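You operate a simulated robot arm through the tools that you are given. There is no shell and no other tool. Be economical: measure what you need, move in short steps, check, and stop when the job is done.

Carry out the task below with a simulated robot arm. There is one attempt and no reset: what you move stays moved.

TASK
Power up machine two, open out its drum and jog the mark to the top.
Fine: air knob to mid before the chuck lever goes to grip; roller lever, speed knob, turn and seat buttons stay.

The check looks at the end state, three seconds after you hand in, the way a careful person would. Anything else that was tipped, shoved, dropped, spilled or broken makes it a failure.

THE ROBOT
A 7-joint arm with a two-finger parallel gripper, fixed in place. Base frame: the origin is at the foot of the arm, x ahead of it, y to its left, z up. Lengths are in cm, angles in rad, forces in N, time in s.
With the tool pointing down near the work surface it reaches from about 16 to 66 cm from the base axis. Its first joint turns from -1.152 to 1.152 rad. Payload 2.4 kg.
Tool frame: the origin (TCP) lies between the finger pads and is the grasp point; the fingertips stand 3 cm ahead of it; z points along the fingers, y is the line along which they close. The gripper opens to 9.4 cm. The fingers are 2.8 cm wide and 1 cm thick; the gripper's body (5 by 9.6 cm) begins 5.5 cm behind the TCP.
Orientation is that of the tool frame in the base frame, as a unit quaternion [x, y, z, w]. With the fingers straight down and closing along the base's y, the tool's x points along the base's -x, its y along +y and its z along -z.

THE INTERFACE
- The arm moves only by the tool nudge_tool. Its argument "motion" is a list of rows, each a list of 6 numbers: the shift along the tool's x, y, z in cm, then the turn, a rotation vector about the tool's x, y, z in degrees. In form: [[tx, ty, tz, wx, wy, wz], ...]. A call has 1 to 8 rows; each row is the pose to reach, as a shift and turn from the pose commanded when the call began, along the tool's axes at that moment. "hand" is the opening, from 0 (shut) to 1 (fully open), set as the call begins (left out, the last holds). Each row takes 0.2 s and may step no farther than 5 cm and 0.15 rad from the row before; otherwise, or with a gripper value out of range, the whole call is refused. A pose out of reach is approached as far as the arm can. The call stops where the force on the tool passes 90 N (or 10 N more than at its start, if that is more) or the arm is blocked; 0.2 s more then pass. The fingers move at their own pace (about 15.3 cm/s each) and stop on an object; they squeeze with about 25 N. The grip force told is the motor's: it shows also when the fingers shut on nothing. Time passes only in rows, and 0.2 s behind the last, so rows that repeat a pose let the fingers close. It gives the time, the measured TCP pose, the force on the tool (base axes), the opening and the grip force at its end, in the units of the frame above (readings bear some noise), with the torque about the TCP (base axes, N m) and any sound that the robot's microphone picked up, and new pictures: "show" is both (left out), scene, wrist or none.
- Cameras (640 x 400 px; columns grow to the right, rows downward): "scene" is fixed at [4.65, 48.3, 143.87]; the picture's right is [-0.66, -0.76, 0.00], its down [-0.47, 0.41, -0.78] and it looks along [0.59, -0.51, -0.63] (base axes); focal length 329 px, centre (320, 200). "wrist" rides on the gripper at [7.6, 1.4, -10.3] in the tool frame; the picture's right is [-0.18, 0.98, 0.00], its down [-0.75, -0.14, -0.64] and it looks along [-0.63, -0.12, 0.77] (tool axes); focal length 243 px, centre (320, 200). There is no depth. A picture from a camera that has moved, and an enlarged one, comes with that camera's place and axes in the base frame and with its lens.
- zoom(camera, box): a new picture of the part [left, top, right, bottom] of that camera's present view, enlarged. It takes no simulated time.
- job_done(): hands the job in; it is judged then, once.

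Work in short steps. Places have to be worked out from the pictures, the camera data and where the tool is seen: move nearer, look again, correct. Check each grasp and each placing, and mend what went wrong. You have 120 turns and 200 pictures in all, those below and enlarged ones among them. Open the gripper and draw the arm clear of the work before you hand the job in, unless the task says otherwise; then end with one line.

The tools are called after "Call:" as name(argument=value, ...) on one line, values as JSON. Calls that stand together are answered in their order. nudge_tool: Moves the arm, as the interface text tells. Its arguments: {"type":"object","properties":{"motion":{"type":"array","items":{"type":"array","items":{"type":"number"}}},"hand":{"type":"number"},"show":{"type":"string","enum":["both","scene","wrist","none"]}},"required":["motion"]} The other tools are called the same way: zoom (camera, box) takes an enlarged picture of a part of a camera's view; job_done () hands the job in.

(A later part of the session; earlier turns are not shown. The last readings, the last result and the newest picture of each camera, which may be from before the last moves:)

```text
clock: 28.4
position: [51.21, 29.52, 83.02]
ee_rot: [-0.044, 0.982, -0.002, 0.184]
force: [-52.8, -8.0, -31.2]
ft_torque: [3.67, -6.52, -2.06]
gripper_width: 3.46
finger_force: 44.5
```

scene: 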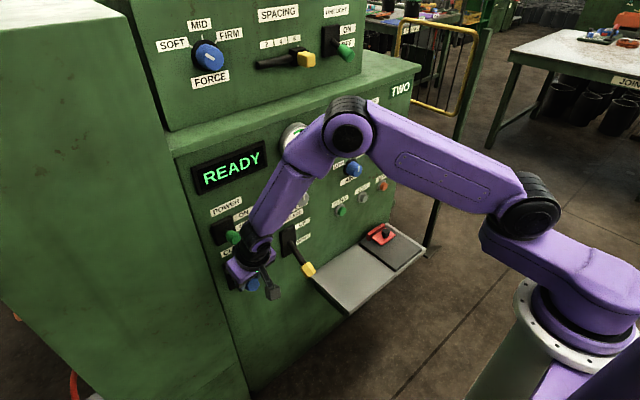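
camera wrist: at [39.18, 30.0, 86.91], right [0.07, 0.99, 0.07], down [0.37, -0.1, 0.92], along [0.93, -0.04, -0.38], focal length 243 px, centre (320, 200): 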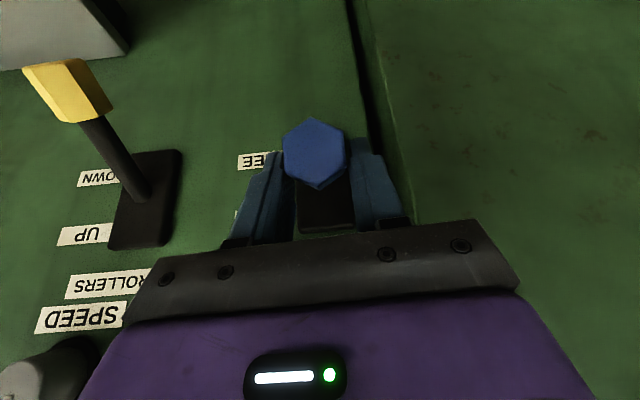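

The torque shows contact about 12 cm above the TCP: the wrist is touching the power handle. Reversing that and pitching back up.

Call:
nudge_tool(motion=[[1.0, 0, 0.3, 0, -4, 0], [1.7, 0, 0.6, 0, -8, 0], [1.7, 0, 0.6, 0, -14, 0], [1.7, 0, 0.6, 0, -20, 0]], show="both")

Call:
zoom(camera="scene", box=[180, 100, 400, 300])

```text
clock: 29.4
position: [50.38, 29.47, 82.28]
ee_rot: [-0.044, 0.933, 0.01, 0.357]
force: [-16.8, -5.0, -7.4]
ft_torque: [-0.18, 1.5, -0.41]
gripper_width: 3.46
finger_force: 44.8
camera wrist: at [37.95, 29.78, 84.77], right [0.05, 0.99, 0.11], down [0.14, -0.12, 0.98], along [0.99, -0.03, -0.15], focal length 243 px, centre (320, 200)
```

scene: 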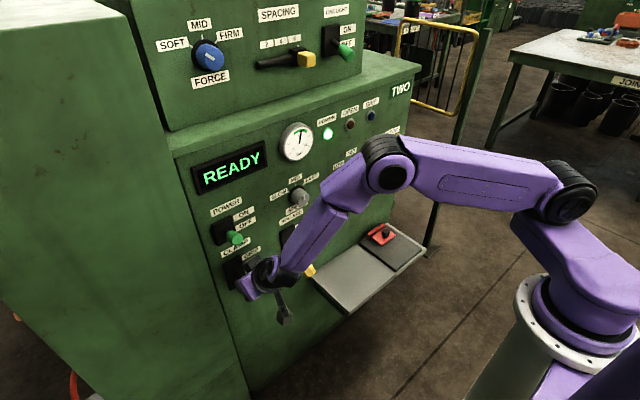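
wrist: 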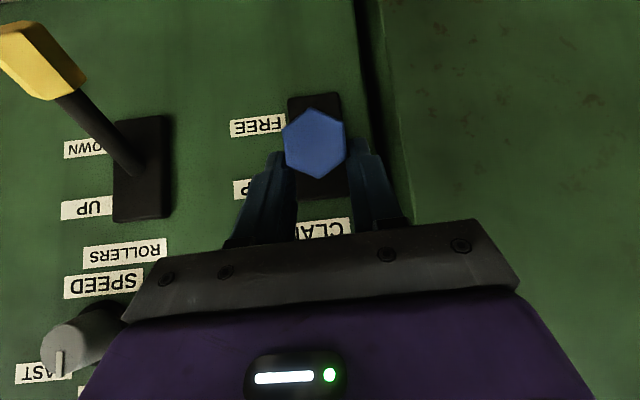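

```text
2.00 times, centred on (290, 200) of scene
camera zoom: at [4.63, 48.29, 143.87], right [-0.66, -0.76, 0.0], down [-0.47, 0.41, -0.78], along [0.59, -0.51, -0.63], focal length 658 px, centre (380, 200)
```

zoom: 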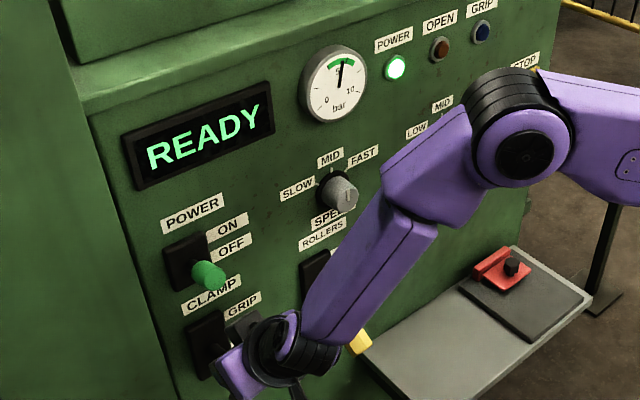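

Lamps are still dark and the lever is only about 20° up; the grip has slid toward the fingertips. I'll re-grip deeper.

Call:
nudge_tool(motion=[[0, 0, 0, 0, 0, 0], [0, 0, 0, 0, 0, 0], [0, 0, 1.2, 0, 0, 0], [0, 0, 1.2, 0, 0, 0]], hand=0.55, show="wrist")

Call:
nudge_tool(motion=[[0, 0, 0, 0, 0, 0], [0, 0, 0, 0, 0, 0], [0, 0, 0, 0, 0, 0]], hand=0, show="wrist")

```text
clock: 30.4
position: [51.35, 29.78, 81.62]
ee_rot: [-0.043, 0.932, 0.01, 0.359]
force: [0.1, 0.1, 0.1]
ft_torque: [-0.03, 0.02, 0.0]
gripper_width: 5.16
finger_force: 0.1
camera wrist: at [38.97, 29.94, 84.04], right [0.05, 0.99, 0.11], down [0.14, -0.12, 0.98], along [0.99, -0.03, -0.14], focal length 243 px, centre (320, 200)
```

wrist: 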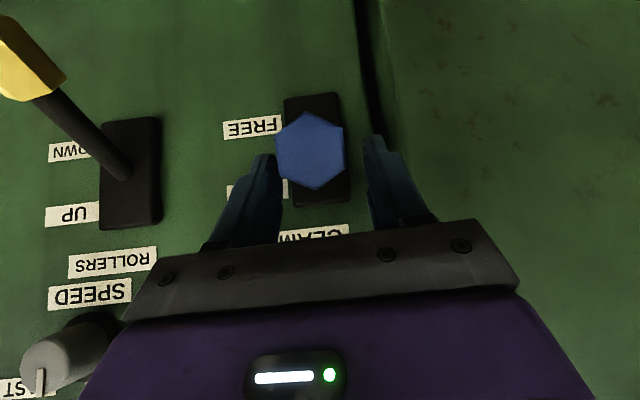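

```text
clock: 31.2
position: [51.5, 29.59, 81.51]
ee_rot: [-0.044, 0.932, 0.01, 0.36]
force: [-2.0, -5.2, 2.8]
ft_torque: [-0.51, -0.03, -0.52]
gripper_width: 3.41
finger_force: 45.0
camera wrist: at [38.99, 29.87, 84.03], right [0.05, 0.99, 0.11], down [0.14, -0.12, 0.98], along [0.99, -0.03, -0.14], focal length 243 px, centre (320, 200)
```

wrist: 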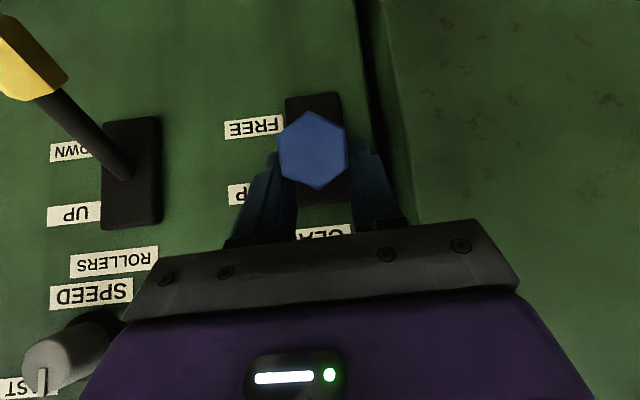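

Good re-grip at 3.4 cm. Moving along the arc tangent in small rows.

Call:
nudge_tool(motion=[[-0.7, 0, -0.4, 0, 0, 0], [-1.35, 0, -0.75, 0, 0, 0], [-2.05, 0, -1.0, 0, 0, 0], [-2.7, 0, -1.2, 0, 0, 0]], show="both")

```text
clock: 32.2
position: [52.69, 29.98, 84.34]
ee_rot: [-0.045, 0.932, 0.012, 0.36]
force: [-0.4, 0.4, -0.1]
ft_torque: [-0.03, -0.02, 0.02]
gripper_width: 0.0
finger_force: 33.1
camera wrist: at [40.13, 30.25, 86.81], right [0.04, 0.99, 0.11], down [0.14, -0.12, 0.98], along [0.99, -0.03, -0.14], focal length 243 px, centre (320, 200)
```

scene: 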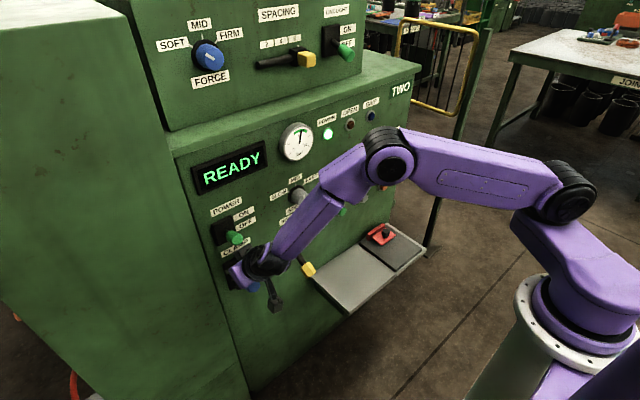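
wrist: 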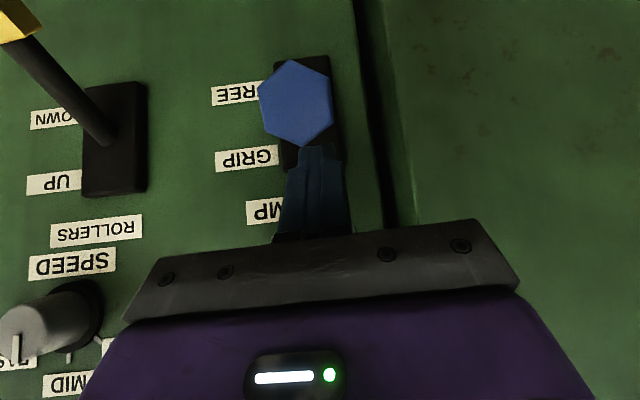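

It slipped off the top; the lever stays about 25° up, with its end near (49.5,29.5,81). I'll go round and lift it from below instead: back off, then descend with closed fingers at shallow pitch.

Call:
nudge_tool(motion=[[0.9, 0, -3.5, 0, 0, 0], [3.9, 0, -5.5, 0, 0, 0], [6.8, 0, -7.4, 0, 0, 0], [9, 0, -4.5, 0, -6, 0], [11, 0, -1.5, 0, -13, 0], [12.5, 0, 0.9, 0, -20, 0], [12.5, 0, 0.9, 0, -27, 0], [12.5, 0, 0.9, 0, -32, 0]], show="both")

Call:
zoom(camera="scene", box=[180, 180, 340, 330])

```text
clock: 34.0
position: [43.91, 29.07, 75.13]
ee_rot: [-0.039, 0.796, 0.022, 0.603]
force: [0.9, 0.3, -0.2]
ft_torque: [-0.04, -0.01, -0.01]
gripper_width: 0.0
finger_force: 33.0
camera wrist: at [31.98, 29.32, 70.54], right [-0.04, 0.99, 0.17], down [-0.4, -0.17, 0.9], along [0.92, -0.03, 0.4], focal length 243 px, centre (320, 200)
```

scene: 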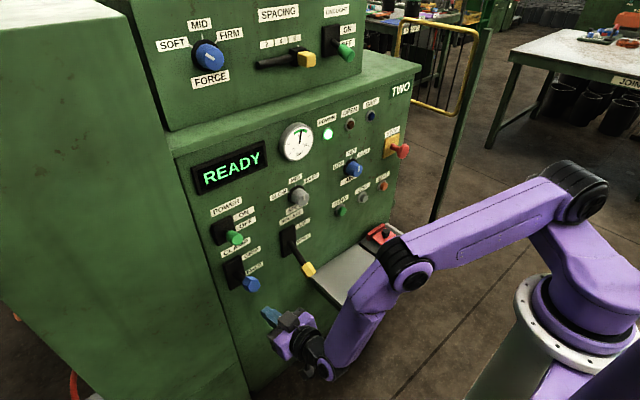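
wrist: 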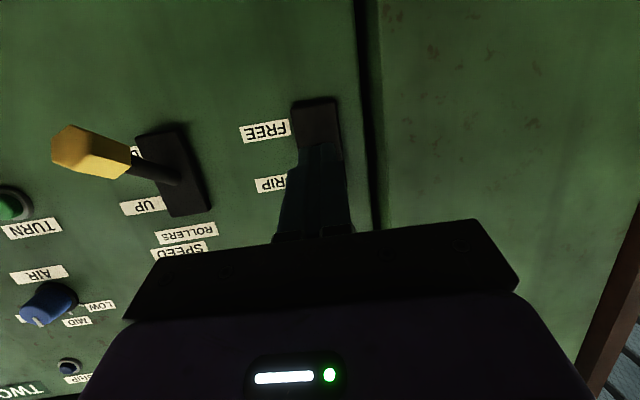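

```text
2.67 times, centred on (260, 255) of scene
camera zoom: at [4.65, 48.29, 143.87], right [-0.66, -0.76, 0.0], down [-0.47, 0.41, -0.78], along [0.59, -0.51, -0.63], focal length 877 px, centre (480, 53)
```

zoom: 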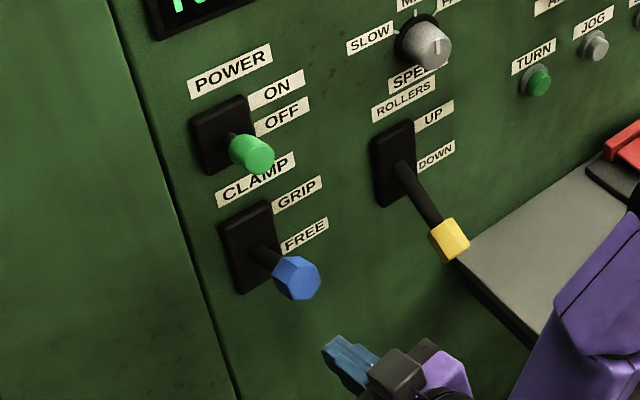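

Handle is at about (51,29.5,80.4). Moving under it and pushing up in small rows.

Call:
nudge_tool(motion=[[-1.1, -0.1, 3.4, 0, 0, 0], [-2.2, -0.2, 6.7, 0, 0, 0], [-3.2, -0.2, 6.4, 0, 0, 0], [-4.1, -0.2, 6.1, 0, 0, 0], [-5.1, -0.2, 5.85, 0, 0, 0], [-6.1, -0.2, 5.6, 0, 0, 0], [-7, -0.2, 5.3, 0, 0, 0]], show="both")

Call:
zoom(camera="scene", box=[180, 100, 400, 300])

```text
clock: 35.5
position: [50.19, 29.0, 77.83]
ee_rot: [-0.052, 0.811, 0.019, 0.582]
force: [-2.2, -0.4, -3.2]
ft_torque: [0.04, 0.02, -0.02]
gripper_width: 0.0
finger_force: 33.2
stopped in row 7: the force on the tool passed its limit at 96 N (the readings are from after the stop); the commanded pose is now the measured one
camera wrist: at [38.14, 29.02, 73.85], right [-0.04, 0.99, 0.14], down [-0.35, -0.15, 0.92], along [0.94, -0.01, 0.35], focal length 243 px, centre (320, 200)
```

scene: 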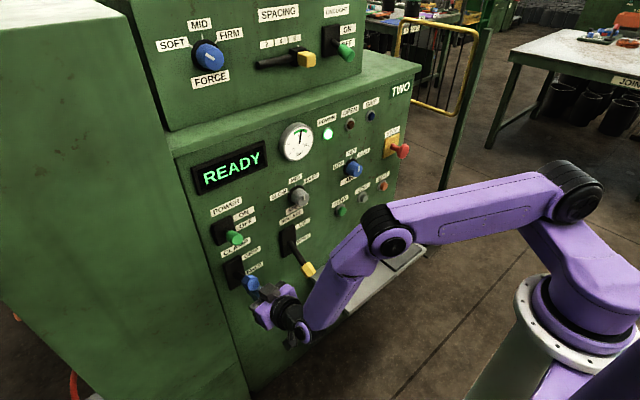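
wrist: 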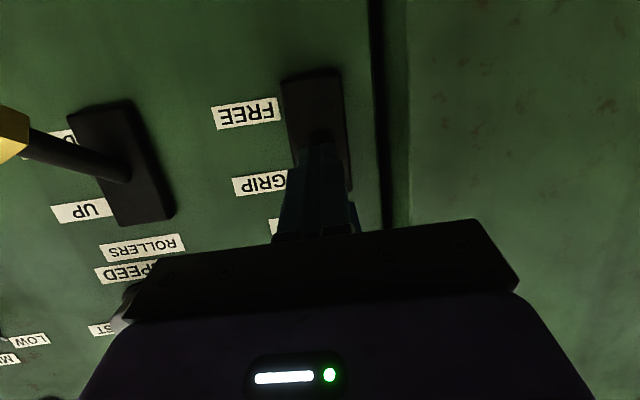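

```text
2.00 times, centred on (290, 200) of scene
camera zoom: at [4.65, 48.3, 143.87], right [-0.66, -0.76, 0.0], down [-0.47, 0.41, -0.78], along [0.59, -0.51, -0.63], focal length 658 px, centre (380, 200)
```

zoom: 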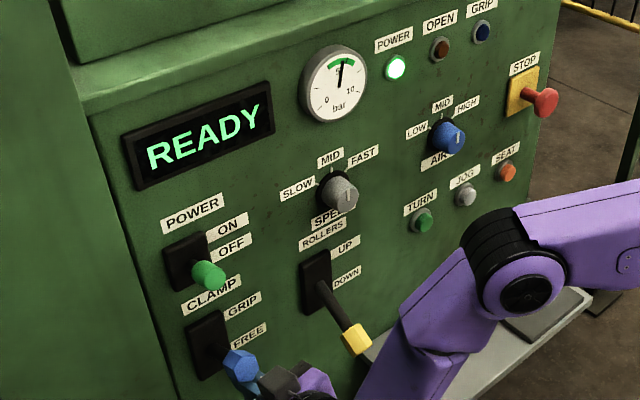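

The push stopped at 96 N with no click and the GRIP lamp is dark. A close look at the lever should show whether it's at its stop.

Call:
zoom(camera="scene", box=[205, 215, 285, 305])

Call:
zoom(camera="wrist", box=[240, 50, 400, 220])

```text
4.44 times, centred on (245, 260) of scene
camera zoom: at [4.65, 48.3, 143.87], right [-0.66, -0.76, 0.0], down [-0.47, 0.41, -0.78], along [0.59, -0.51, -0.63], focal length 1461 px, centre (653, -67)
```

zoom: 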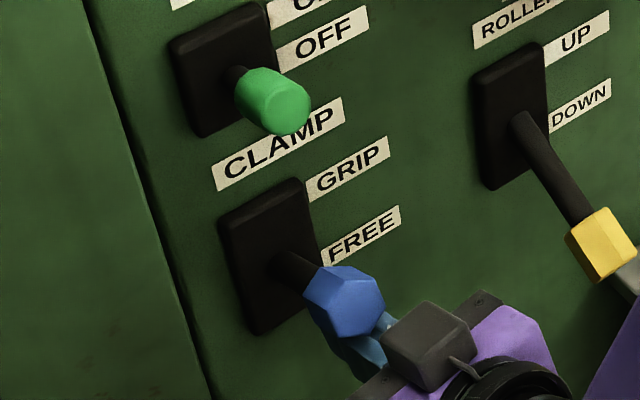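

```text
2.35 times, centred on (320, 135) of wrist
camera zoom: at [38.14, 29.02, 73.85], right [-0.04, 0.99, 0.14], down [-0.35, -0.15, 0.92], along [0.94, -0.01, 0.35], focal length 571 px, centre (320, 353)
```

zoom: 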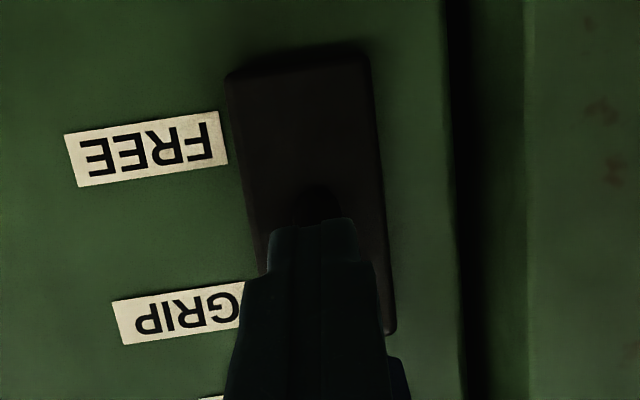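

By my estimate the lever is about 30° up. I'll press up again in small increments and read force against height to tell a stop from a detent.

Call:
nudge_tool(motion=[[-0.3, 0, 0, 0, 0, 0], [-0.6, 0, 0, 0, 0, 0], [-0.6, 0, 0, 0, 0, 0]], show="none")

Call:
nudge_tool(motion=[[-0.3, 0, 0, 0, 0, 0], [-0.6, 0, 0, 0, 0, 0], [-0.6, 0, 0, 0, 0, 0]], show="none")

```text
clock: 36.3
position: [50.21, 28.94, 77.86]
ee_rot: [-0.054, 0.816, 0.016, 0.575]
force: [-11.2, 1.9, -31.9]
ft_torque: [-0.22, 0.19, -0.18]
gripper_width: 0.02
finger_force: 33.7
```

```text
clock: 37.1
position: [50.09, 28.96, 77.92]
ee_rot: [-0.06, 0.82, 0.017, 0.569]
force: [-10.6, 10.4, -54.9]
ft_torque: [-0.41, 0.46, 0.11]
gripper_width: 0.0
finger_force: 33.1
```

It's a hard stop. Checking the lamps and display while pressed.

Call:
nudge_tool(motion=[[-0.3, 0, 0, 0, 0, 0], [-0.6, 0, 0, 0, 0, 0], [-0.6, 0, 0, 0, 0, 0]], show="scene")

Call:
zoom(camera="scene", box=[200, 190, 300, 300])

Call:
zoom(camera="scene", box=[190, 100, 400, 220])

```text
clock: 37.9
position: [50.16, 28.92, 78.0]
ee_rot: [-0.064, 0.823, 0.016, 0.564]
force: [-12.4, 13.3, -70.9]
ft_torque: [-0.48, 0.62, 0.29]
gripper_width: 0.0
finger_force: 33.2
```

scene: 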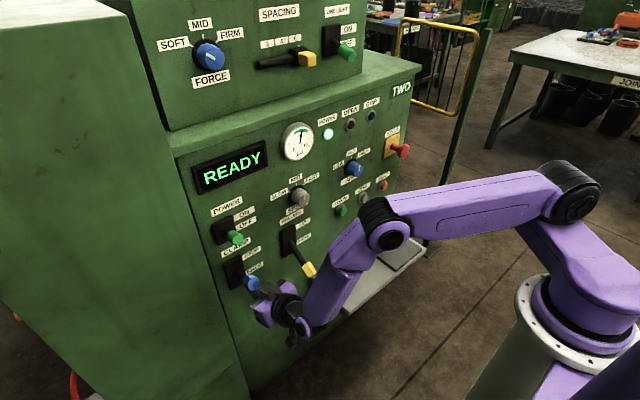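

```text
3.64 times, centred on (250, 245) of scene
camera zoom: at [4.74, 48.4, 143.83], right [-0.66, -0.76, 0.0], down [-0.47, 0.41, -0.78], along [0.59, -0.51, -0.63], focal length 1196 px, centre (574, 36)
```

zoom: 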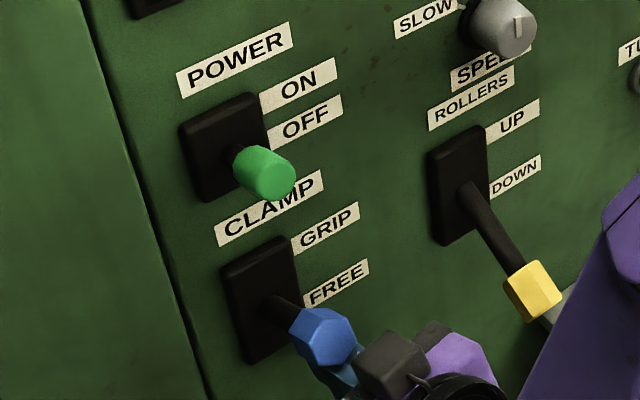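

```text
3.05 times, centred on (295, 160) of scene
camera zoom: at [4.74, 48.4, 143.83], right [-0.66, -0.76, 0.0], down [-0.47, 0.41, -0.78], along [0.59, -0.51, -0.63], focal length 1002 px, centre (396, 322)
```

zoom: 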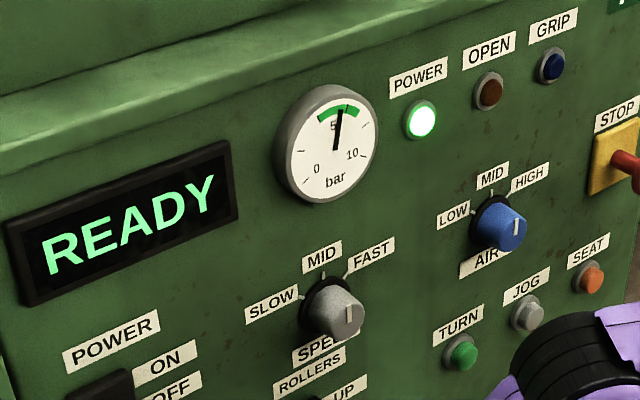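

Lever angle measures about +31°, a mirror of the FREE position, so it's at its stop. I'll release, draw back and watch for a moment.

Call:
nudge_tool(motion=[[2, 0, 0, 0, 0, 0], [3, 0, 0, 0, 0, 0], [3, 0, -4, 0, 0, 0], [3, 0, -7, 0, 0, 0], [3, 0, -7, 0, 0, 0], [3, 0, -7, 0, 0, 0], [3, 0, -7, 0, 0, 0]], show="scene")

Call:
zoom(camera="scene", box=[190, 100, 400, 300])

```text
clock: 39.5
position: [43.43, 28.38, 79.01]
ee_rot: [-0.051, 0.812, 0.019, 0.582]
force: [0.8, 0.5, -0.3]
ft_torque: [0.0, 0.01, 0.0]
gripper_width: 0.0
finger_force: 33.1
```

scene: 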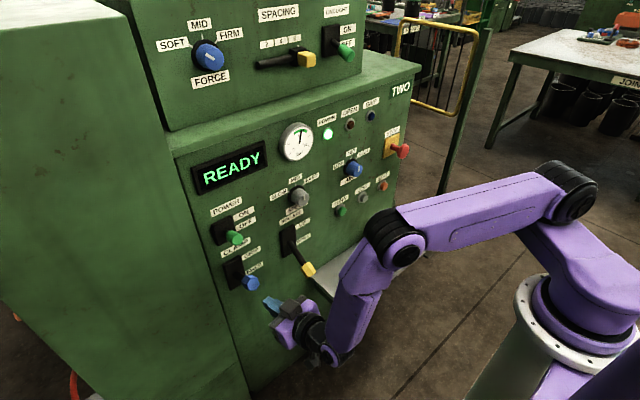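

```text
2.00 times, centred on (295, 200) of scene
camera zoom: at [4.65, 48.3, 143.87], right [-0.66, -0.76, 0.0], down [-0.47, 0.41, -0.78], along [0.59, -0.51, -0.63], focal length 658 px, centre (370, 200)
```

zoom: 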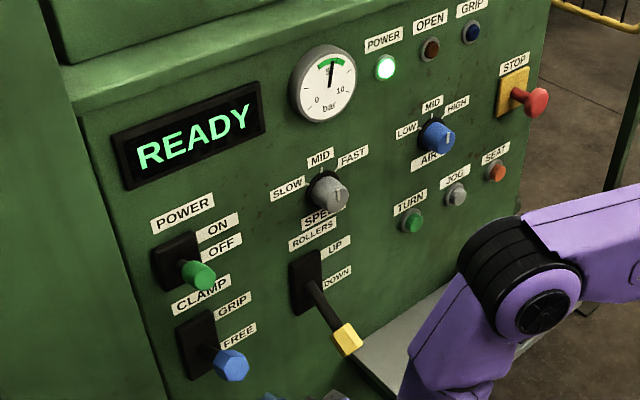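

The machine still says READY. I'll look at the shelf item and the lamp area for anything else relevant.

Call:
zoom(camera="scene", box=[310, 200, 450, 320])

Call:
zoom(camera="scene", box=[205, 215, 285, 305])

Call:
zoom(camera="scene", box=[310, 70, 430, 220])

```text
3.33 times, centred on (380, 260) of scene
camera zoom: at [4.65, 48.3, 143.87], right [-0.66, -0.76, 0.0], down [-0.47, 0.41, -0.78], along [0.59, -0.51, -0.63], focal length 1096 px, centre (120, 0)
```

zoom: 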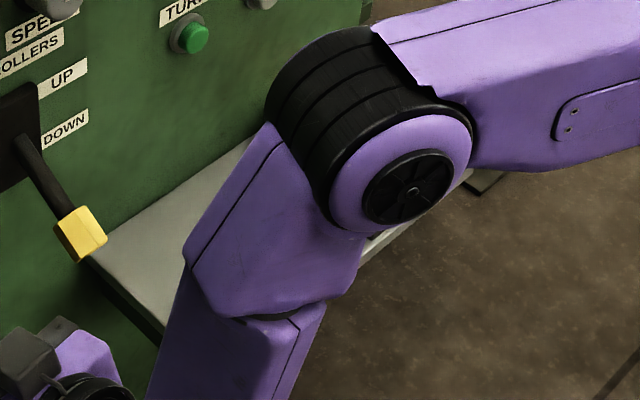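

```text
4.44 times, centred on (245, 260) of scene
camera zoom: at [4.65, 48.3, 143.87], right [-0.66, -0.76, 0.0], down [-0.47, 0.41, -0.78], along [0.59, -0.51, -0.63], focal length 1461 px, centre (653, -67)
```

zoom: 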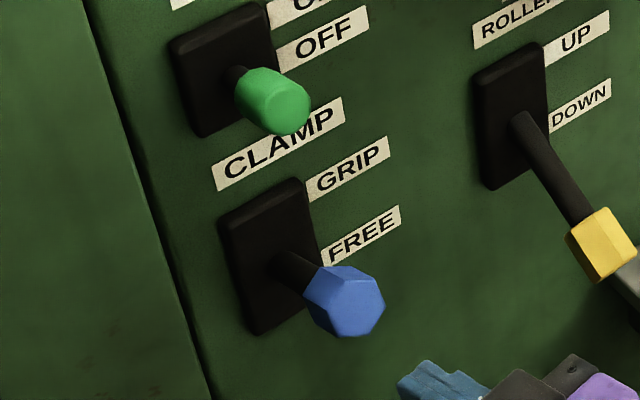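

```text
2.67 times, centred on (370, 145) of scene
camera zoom: at [4.65, 48.3, 143.87], right [-0.66, -0.76, 0.0], down [-0.47, 0.41, -0.78], along [0.59, -0.51, -0.63], focal length 877 px, centre (187, 347)
```

zoom: 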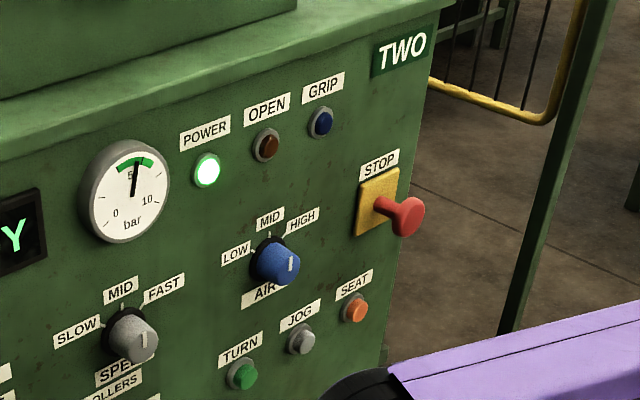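

The lever is at GRIP but no lamp lit. I want a close view of the shelf device and lamps, so I raise the tool with more down-pitch, then travel right.

Call:
nudge_tool(motion=[[-3, -1.2, -1.2, 0, 5, 0], [-6, -2.5, -2.4, 0, 11, 0], [-9, -4, -3.5, 0, 17, 0], [-12, -5.3, -4.6, 0, 24, 0], [-12, -5.3, -4.6, 0, 24, 0]], show="none")

```text
clock: 40.7
position: [43.26, 23.48, 91.96]
ee_rot: [-0.055, 0.915, 0.008, 0.399]
force: [0.0, -0.3, -0.5]
ft_torque: [-0.04, -0.01, 0.01]
gripper_width: 0.01
finger_force: 33.2
```

Moving right to about y=-13 at a safe distance from the panel.

Call:
nudge_tool(motion=[[0.3, -4.6, 0, 0, 0, 0], [0.5, -9.2, -0.1, 0, 0, 0], [0.8, -13.8, -0.2, 0, 0, 0], [1, -18.4, -0.3, 0, 0, 0], [1.3, -23, -0.4, 0, 0, 0], [1.6, -27.6, -0.5, 0, 0, 0], [1.9, -32.2, -0.6, 0, 0, 0], [2.1, -36.8, -0.7, 0, 0, 0]], show="both")

Call:
zoom(camera="scene", box=[180, 180, 340, 330])

Call:
zoom(camera="wrist", box=[60, 0, 360, 200])

```text
clock: 42.5
position: [44.79, -4.99, 93.34]
ee_rot: [-0.05, 0.917, -0.016, 0.396]
force: [-0.4, -0.1, 0.4]
ft_torque: [-0.02, 0.01, 0.04]
gripper_width: 0.01
finger_force: 33.6
out of reach, approached as far as the arm can: row 5, 6, 7, 8
camera wrist: at [32.15, -4.52, 94.7], right [0.04, 1.0, 0.07], down [0.06, -0.07, 1.0], along [1.0, -0.04, -0.06], focal length 243 px, centre (320, 200)
```

scene: 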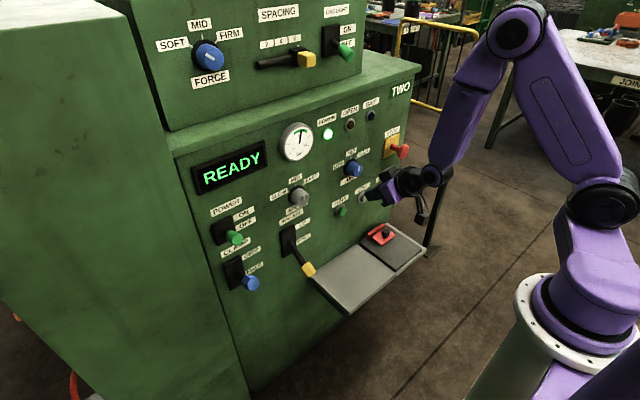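
wrist: 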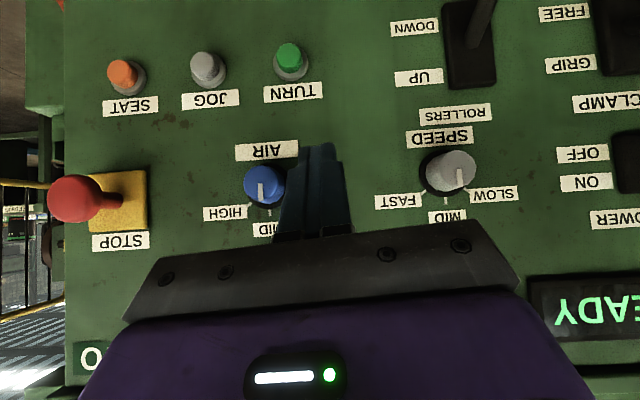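

```text
2.67 times, centred on (260, 255) of scene
camera zoom: at [4.65, 48.29, 143.87], right [-0.66, -0.76, 0.0], down [-0.47, 0.41, -0.78], along [0.59, -0.51, -0.63], focal length 877 px, centre (480, 53)
```

zoom: 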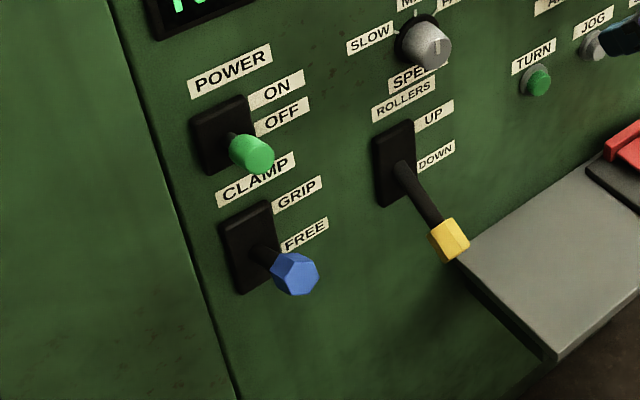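

```text
2.00 times, centred on (210, 100) of wrist
camera zoom: at [32.15, -4.52, 94.7], right [0.04, 1.0, 0.07], down [0.06, -0.07, 1.0], along [1.0, -0.04, -0.06], focal length 485 px, centre (540, 400)
```

zoom: 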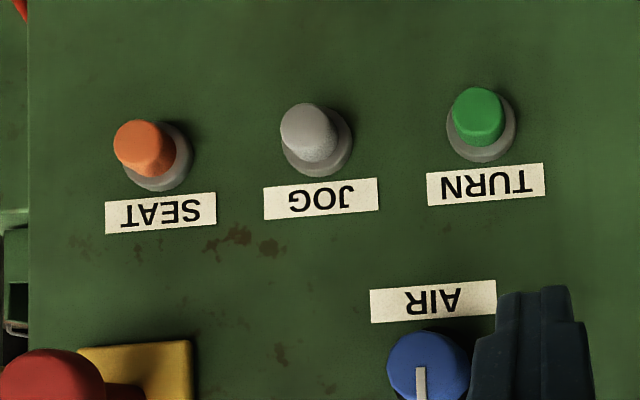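

Looking closely at the shelf device from the fixed camera.

Call:
zoom(camera="scene", box=[340, 205, 440, 285])

Call:
zoom(camera="scene", box=[420, 0, 640, 140])

Call:
zoom(camera="scene", box=[0, 250, 200, 400])

```text
5.00 times, centred on (390, 245) of scene
camera zoom: at [4.65, 48.29, 143.87], right [-0.66, -0.76, 0.0], down [-0.47, 0.41, -0.78], along [0.59, -0.51, -0.63], focal length 1644 px, centre (-30, -25)
```

zoom: 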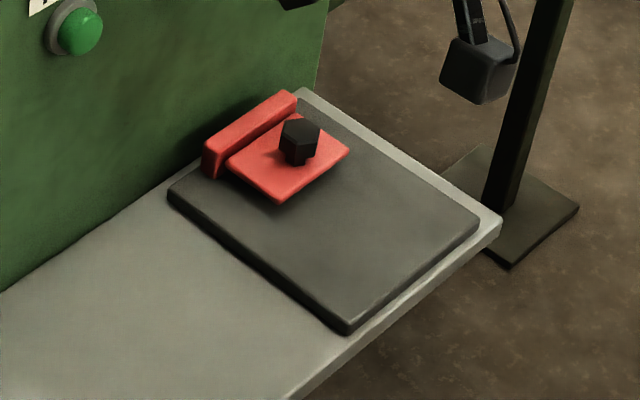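

```text
2.86 times, centred on (530, 70) of scene
camera zoom: at [4.65, 48.29, 143.87], right [-0.66, -0.76, 0.0], down [-0.47, 0.41, -0.78], along [0.59, -0.51, -0.63], focal length 939 px, centre (-280, 571)
```

zoom: 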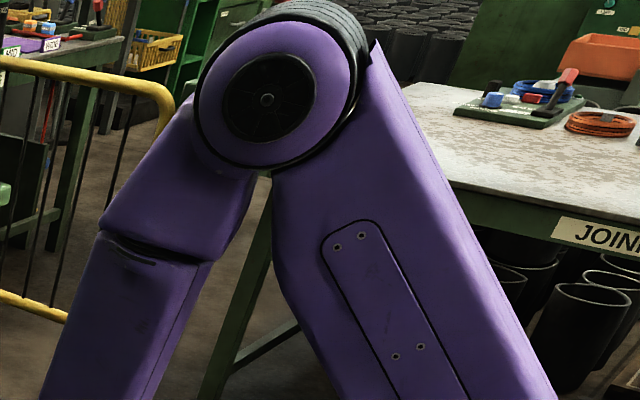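

```text
2.67 times, centred on (100, 325) of scene
camera zoom: at [4.65, 48.29, 143.87], right [-0.66, -0.76, 0.0], down [-0.47, 0.41, -0.78], along [0.59, -0.51, -0.63], focal length 877 px, centre (907, -133)
```

zoom: 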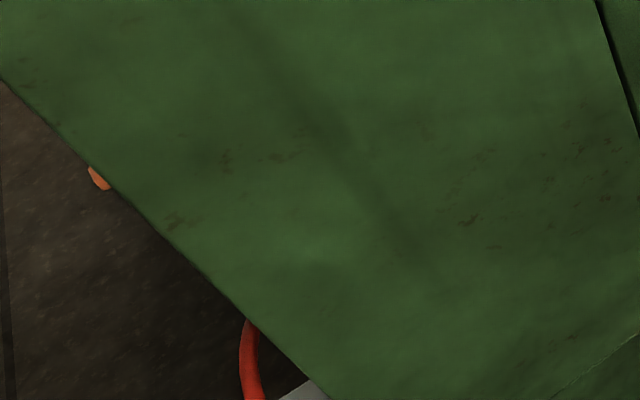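

Everything on the panel reads as set, so I'll let some time pass to see whether the drum is slow to open.

Call:
nudge_tool(motion=[[0, 0, 0, 0, 0, 0], [0, 0, 0, 0, 0, 0], [0, 0, 0, 0, 0, 0], [0, 0, 0, 0, 0, 0], [0, 0, 0, 0, 0, 0], [0, 0, 0, 0, 0, 0], [0, 0, 0, 0, 0, 0], [0, 0, 0, 0, 0, 0]], show="none")

Call:
nudge_tool(motion=[[0, 1, 0, 0, 0, 0], [0, 2, 0, 0, 0, 0], [0, 3, 0, 0, 0, 0], [0, 3, 0, 0, 0, 0], [0, 3, 0, 0, 0, 0], [0, 3, 0, 0, 0, 0], [0, 3, 0, 0, 0, 0], [0, 3, 0, 0, 0, 0]], show="scene")

Call:
zoom(camera="scene", box=[180, 100, 420, 300])

```text
clock: 44.3
position: [44.79, -4.83, 93.33]
ee_rot: [-0.051, 0.916, -0.016, 0.397]
force: [-0.1, -0.5, 0.4]
ft_torque: [-0.03, 0.0, 0.02]
gripper_width: 0.0
finger_force: 32.9
```

```text
clock: 46.1
position: [44.97, -1.1, 93.96]
ee_rot: [-0.055, 0.915, 0.002, 0.399]
force: [1.1, 0.5, -0.1]
ft_torque: [0.02, 0.02, -0.01]
gripper_width: 0.01
finger_force: 33.0
out of reach, approached as far as the arm can: row 1, 2, 3, 4, 5, 6, 7, 8
```

scene: 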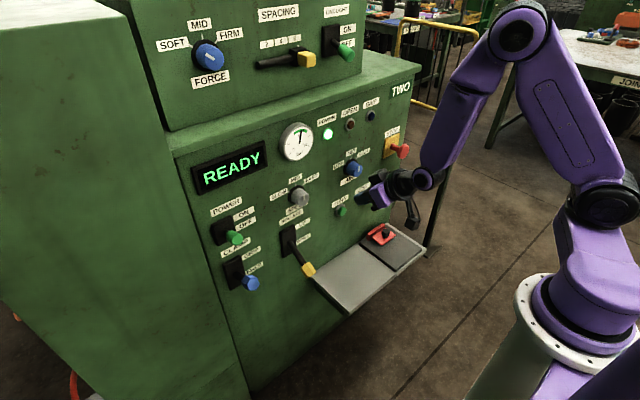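

```text
2.00 times, centred on (300, 200) of scene
camera zoom: at [4.65, 48.3, 143.87], right [-0.66, -0.76, 0.0], down [-0.47, 0.41, -0.78], along [0.59, -0.51, -0.63], focal length 658 px, centre (360, 200)
```

zoom: 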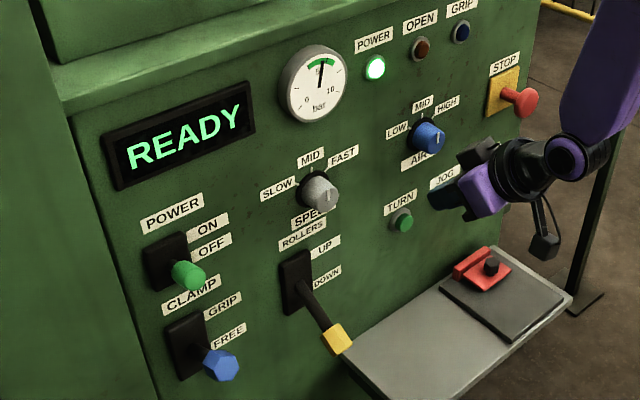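

Still READY. A press of JOG is needed anyway and its reaction will be informative; the button is at about (57.5,-17.7,77). First I go forward and right at moderate pitch.

Call:
nudge_tool(motion=[[0, -0.5, 2.5, 2, 0, 2], [0, -2.5, 5, 5, -3, 5], [-0.3, -5, 5.3, 8, -7, 8], [-0.5, -7.3, 5.3, 11, -10, 10], [-0.5, -7.3, 5.3, 11, -10, 10]], show="none")

```text
clock: 47.3
position: [51.93, -6.94, 92.65]
ee_rot: [0.064, 0.876, -0.051, 0.475]
force: [-0.4, -0.5, 0.5]
ft_torque: [0.0, 0.03, -0.03]
gripper_width: 0.0
finger_force: 32.8
out of reach, approached as far as the arm can: row 2, 3, 4, 5
```

Now down and right to a pre-press position before JOG.

Call:
nudge_tool(motion=[[3.1, -1.9, 1.7, 0, 0, 0], [6.1, -3.9, 3.5, 0, 0, 0], [8.5, -5.8, 5.5, 0, 0, 0], [10.8, -7.7, 7.6, 0, 0, 0], [11.8, -10.3, 9.2, 0, 0, 0], [11.8, -10.3, 9.2, 0, 0, 0]], show="both")

Call:
zoom(camera="scene", box=[310, 130, 440, 240])

```text
clock: 48.7
position: [55.74, -14.6, 78.51]
ee_rot: [0.055, 0.878, -0.08, 0.469]
force: [0.5, 0.3, -0.5]
ft_torque: [0.01, 0.01, -0.02]
gripper_width: 0.0
finger_force: 32.7
out of reach, approached as far as the arm can: row 1, 2, 3, 4, 5, 6
camera wrist: at [43.55, -11.13, 77.6], right [0.27, 0.96, 0.07], down [-0.13, -0.03, 0.99], along [0.95, -0.28, 0.12], focal length 243 px, centre (320, 200)
```

scene: 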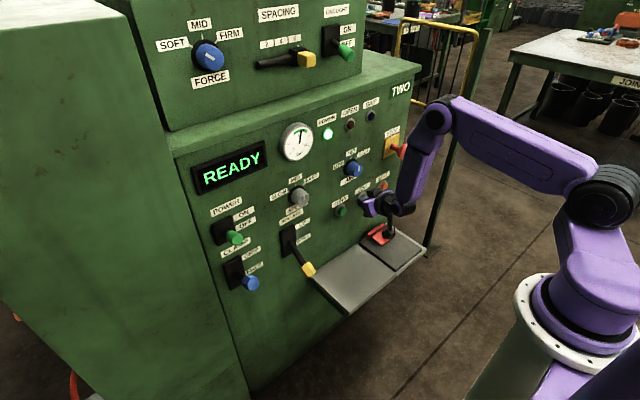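
wrist: 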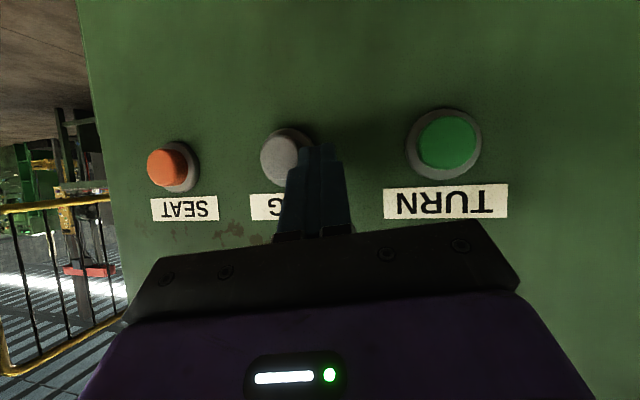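

```text
3.64 times, centred on (375, 185) of scene
camera zoom: at [4.65, 48.29, 143.87], right [-0.66, -0.76, 0.0], down [-0.47, 0.41, -0.78], along [0.59, -0.51, -0.63], focal length 1196 px, centre (120, 254)
```

zoom: 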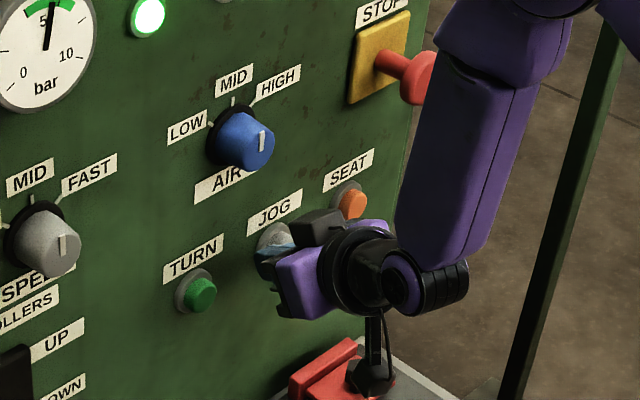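

The arm was pushed nearer the panel than asked; the tips sit just left of JOG. I'll back off with more down-pitch (which frees the wrist) and shift right.

Call:
nudge_tool(motion=[[0.1, -0.2, -1.2, 0, 4, 0], [0.3, -0.4, -2.4, 0, 9, 0], [0.5, -0.8, -3.8, 0, 14, 0], [0.5, -2, -4, 0, 19, 0], [0.5, -3.4, -3.9, 0, 22, 0], [0.5, -3.4, -3.9, 0, 22, 0]], show="both")

```text
clock: 50.1
position: [51.69, -17.37, 80.33]
ee_rot: [0.069, 0.951, -0.068, 0.293]
force: [0.1, 0.6, -0.2]
ft_torque: [-0.01, 0.05, -0.03]
gripper_width: 0.0
finger_force: 33.2
camera wrist: at [40.2, -13.59, 84.34], right [0.32, 0.95, 0.02], down [0.24, -0.1, 0.97], along [0.92, -0.3, -0.26], focal length 243 px, centre (320, 200)
```

scene: 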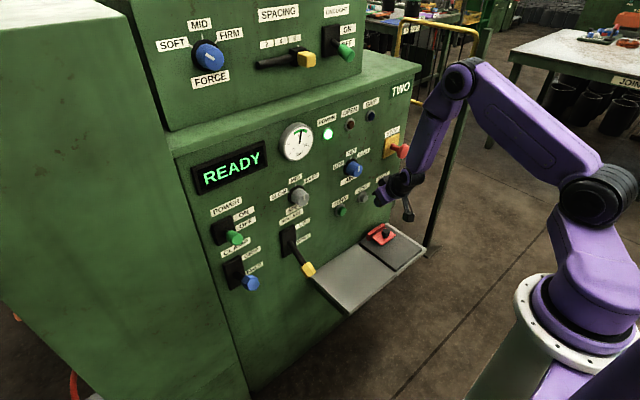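
wrist: 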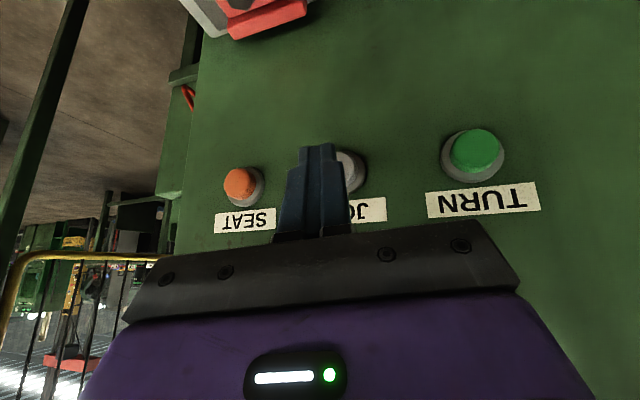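

Now precisely reached, with tips just in front of JOG. One brief press-and-release.

Call:
nudge_tool(motion=[[0.9, 0.7, 1.1, 0, 0, 0], [-0.1, 0.9, 1.8, 0, 0, 0], [-1.14, 1.15, 2.5, 0, 0, 0], [-1.5, 1.2, 2.7, 0, 0, 0], [-1.8, 1.3, 2.95, 0, 0, 0]], show="both")

Call:
zoom(camera="scene", box=[320, 150, 420, 230])

```text
clock: 51.3
position: [55.05, -16.77, 78.66]
ee_rot: [0.07, 0.951, -0.069, 0.292]
force: [-0.3, 0.4, -0.4]
ft_torque: [0.0, 0.01, -0.01]
gripper_width: 0.01
finger_force: 33.0
camera wrist: at [43.52, -12.96, 82.72], right [0.32, 0.95, 0.02], down [0.24, -0.1, 0.97], along [0.92, -0.3, -0.26], focal length 243 px, centre (320, 200)
```

scene: 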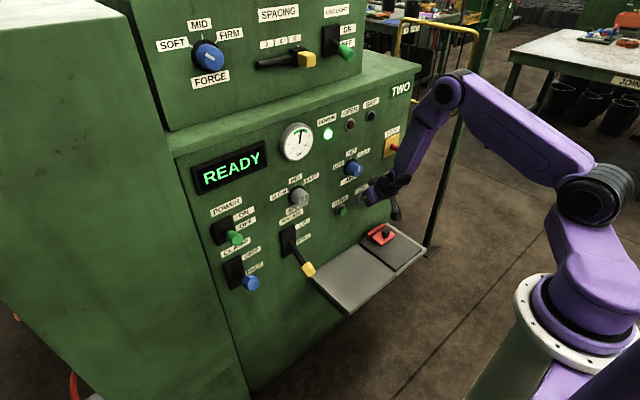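
wrist: 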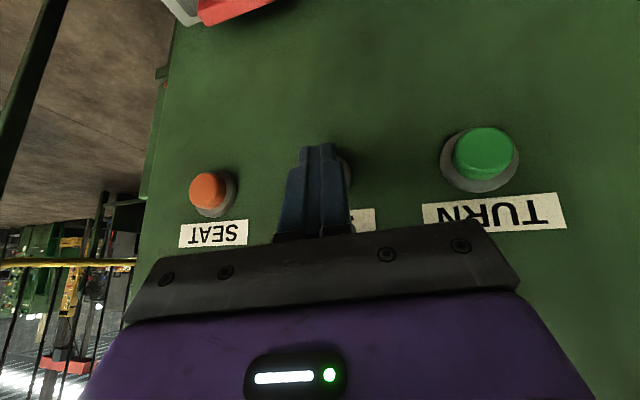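

```text
5.00 times, centred on (370, 190) of scene
camera zoom: at [4.65, 48.3, 143.87], right [-0.66, -0.76, 0.0], down [-0.47, 0.41, -0.78], along [0.59, -0.51, -0.63], focal length 1644 px, centre (70, 250)
```

zoom: 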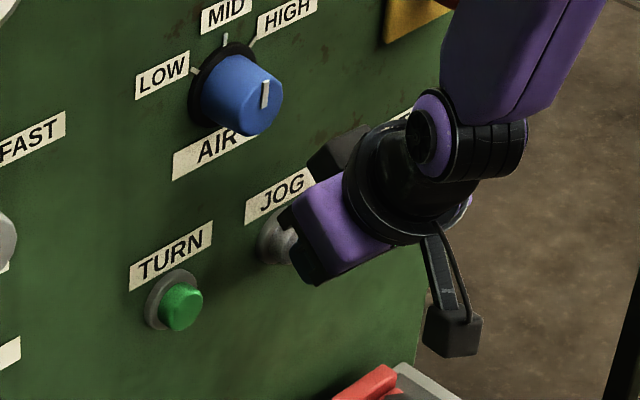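

No contact yet. Continuing toward the button in 0.4 cm rows.

Call:
nudge_tool(motion=[[-0.33, 0.07, 0.22, 0, 0, 0], [-0.66, 0.14, 0.44, 0, 0, 0], [-1.0, 0.2, 0.66, 0, 0, 0], [-1.3, 0.27, 0.88, 0, 0, 0]], show="scene")

Call:
zoom(camera="scene", box=[320, 150, 420, 230])

```text
clock: 52.3
position: [56.15, -16.74, 78.61]
ee_rot: [0.07, 0.953, -0.069, 0.288]
force: [-31.3, 3.4, 13.0]
ft_torque: [0.08, 0.18, 0.03]
gripper_width: 0.0
finger_force: 33.0
heard: click
```

scene: 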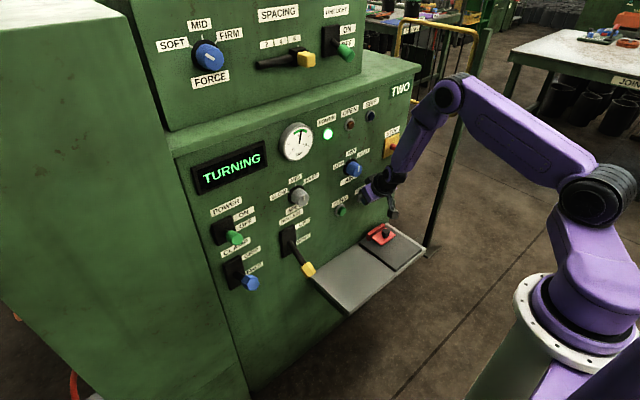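

```text
5.00 times, centred on (370, 190) of scene
camera zoom: at [4.55, 48.31, 143.87], right [-0.66, -0.76, 0.0], down [-0.47, 0.41, -0.78], along [0.59, -0.51, -0.63], focal length 1644 px, centre (70, 250)
```

zoom: 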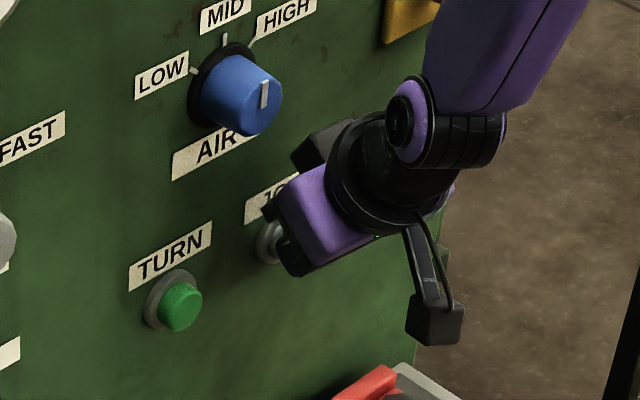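

Jog clicked and the display shows TURNING. Releasing right away to see what it reports.

Call:
nudge_tool(motion=[[0.9, -0.2, -0.6, 0, 0, 0], [2, -0.4, -1.3, 0, 0, 0]], show="scene")

Call:
zoom(camera="scene", box=[180, 100, 420, 300])

```text
clock: 52.9
position: [54.42, -16.61, 78.87]
ee_rot: [0.07, 0.951, -0.069, 0.295]
force: [-0.4, -0.8, -0.4]
ft_torque: [0.0, 0.0, 0.02]
gripper_width: 0.0
finger_force: 32.9
```

scene: 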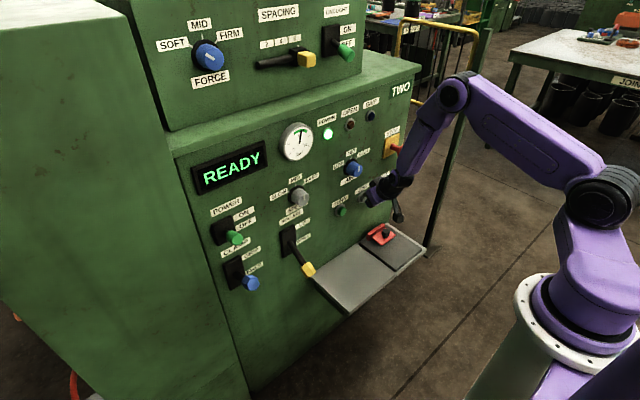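

```text
2.00 times, centred on (300, 200) of scene
camera zoom: at [4.65, 48.3, 143.87], right [-0.66, -0.76, 0.0], down [-0.47, 0.41, -0.78], along [0.59, -0.51, -0.63], focal length 658 px, centre (360, 200)
```

zoom: 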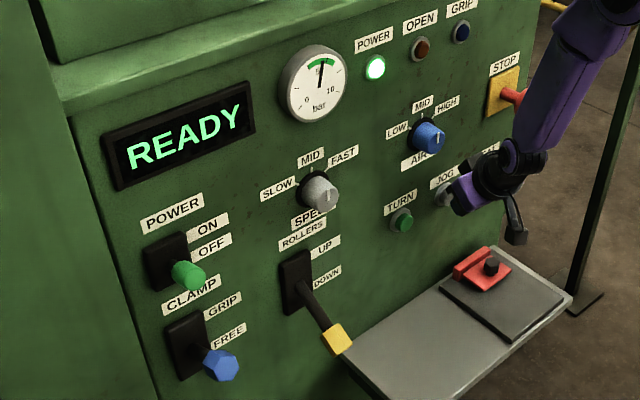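

The display only shows TURNING/READY, so the mark must be seen on the drum itself, which seems to lie left beyond the tall cabinet (red/orange bits at the lower left). I'll retract and swing left to look there with the wrist camera.

Call:
nudge_tool(motion=[[0.8, -0.6, -2.5, 0, 2, 0], [1, -1.2, -6, 0, 8, 0], [1.1, -1.8, -9.5, 0, 14, 0], [1.2, -2.5, -13, 0, 20, 0], [1.3, -3, -16, 0, 26, 0], [1.3, -3.4, -19, 0, 32, 0]], show="none")

```text
clock: 54.3
position: [42.12, -18.56, 94.1]
ee_rot: [0.048, 0.994, -0.094, 0.019]
force: [-0.2, 4.9, -0.6]
ft_torque: [-0.22, -0.06, 0.01]
gripper_width: 0.0
finger_force: 33.3
out of reach, approached as far as the arm can: row 4, 5
```

Now swing left and up with the tool roughly down, yawing left.

Call:
nudge_tool(motion=[[1.1, 4, -1.8, 0, 0, -4], [2.2, 8, -3.6, 0, 0, -8], [3.3, 12, -5.5, 0, 0, -12], [4.4, 16, -7.3, 0, 0, -16], [5.5, 20, -9.1, 0, 0, -20], [6.6, 24, -11, 0, 0, -24], [7.7, 28, -12.8, 0, 0, -28], [8.8, 32, -14.6, 0, 0, -32]], show="none")

```text
clock: 56.1
position: [38.42, 17.4, 105.2]
ee_rot: [-0.192, 0.98, -0.049, 0.005]
force: [0.1, -0.2, 0.0]
ft_torque: [0.0, -0.01, 0.0]
gripper_width: 0.01
finger_force: 32.9
```

Continue left.

Call:
nudge_tool(motion=[[-0.1, 4, -0.8, 0, 0, -5], [-0.2, 8, -1.6, 0, 0, -10], [-0.4, 12, -2.4, 0, 0, -15], [-0.5, 16, -3.2, 0, 0, -20], [-0.6, 20, -4, 0, 0, -25], [-0.8, 24, -4.8, 0, 0, -30], [-0.9, 28, -5.6, 0, 0, -35]], show="both")

```text
clock: 57.7
position: [28.55, 44.17, 108.16]
ee_rot: [-0.479, 0.876, -0.049, -0.009]
force: [-0.3, 0.8, -0.2]
ft_torque: [0.0, 0.0, 0.02]
gripper_width: 0.0
finger_force: 33.3
camera wrist: at [23.02, 39.51, 118.66], right [-0.73, 0.68, -0.09], down [0.51, 0.62, 0.6], along [0.46, 0.39, -0.79], focal length 243 px, centre (320, 200)
```

scene: 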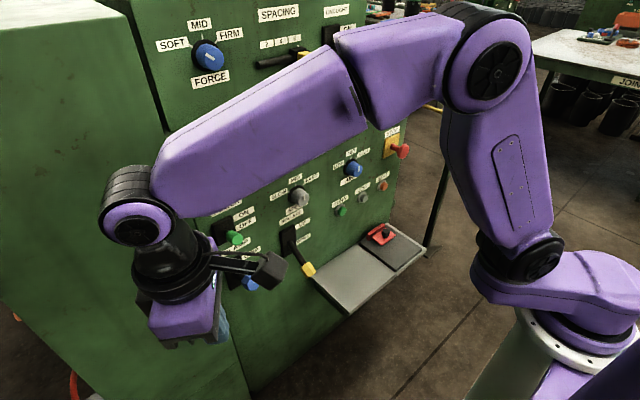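
wrist: 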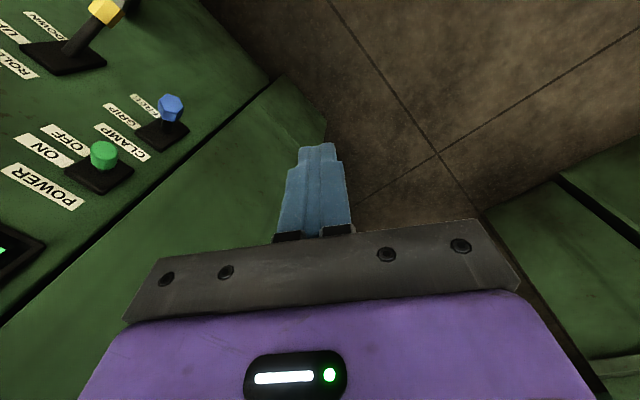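

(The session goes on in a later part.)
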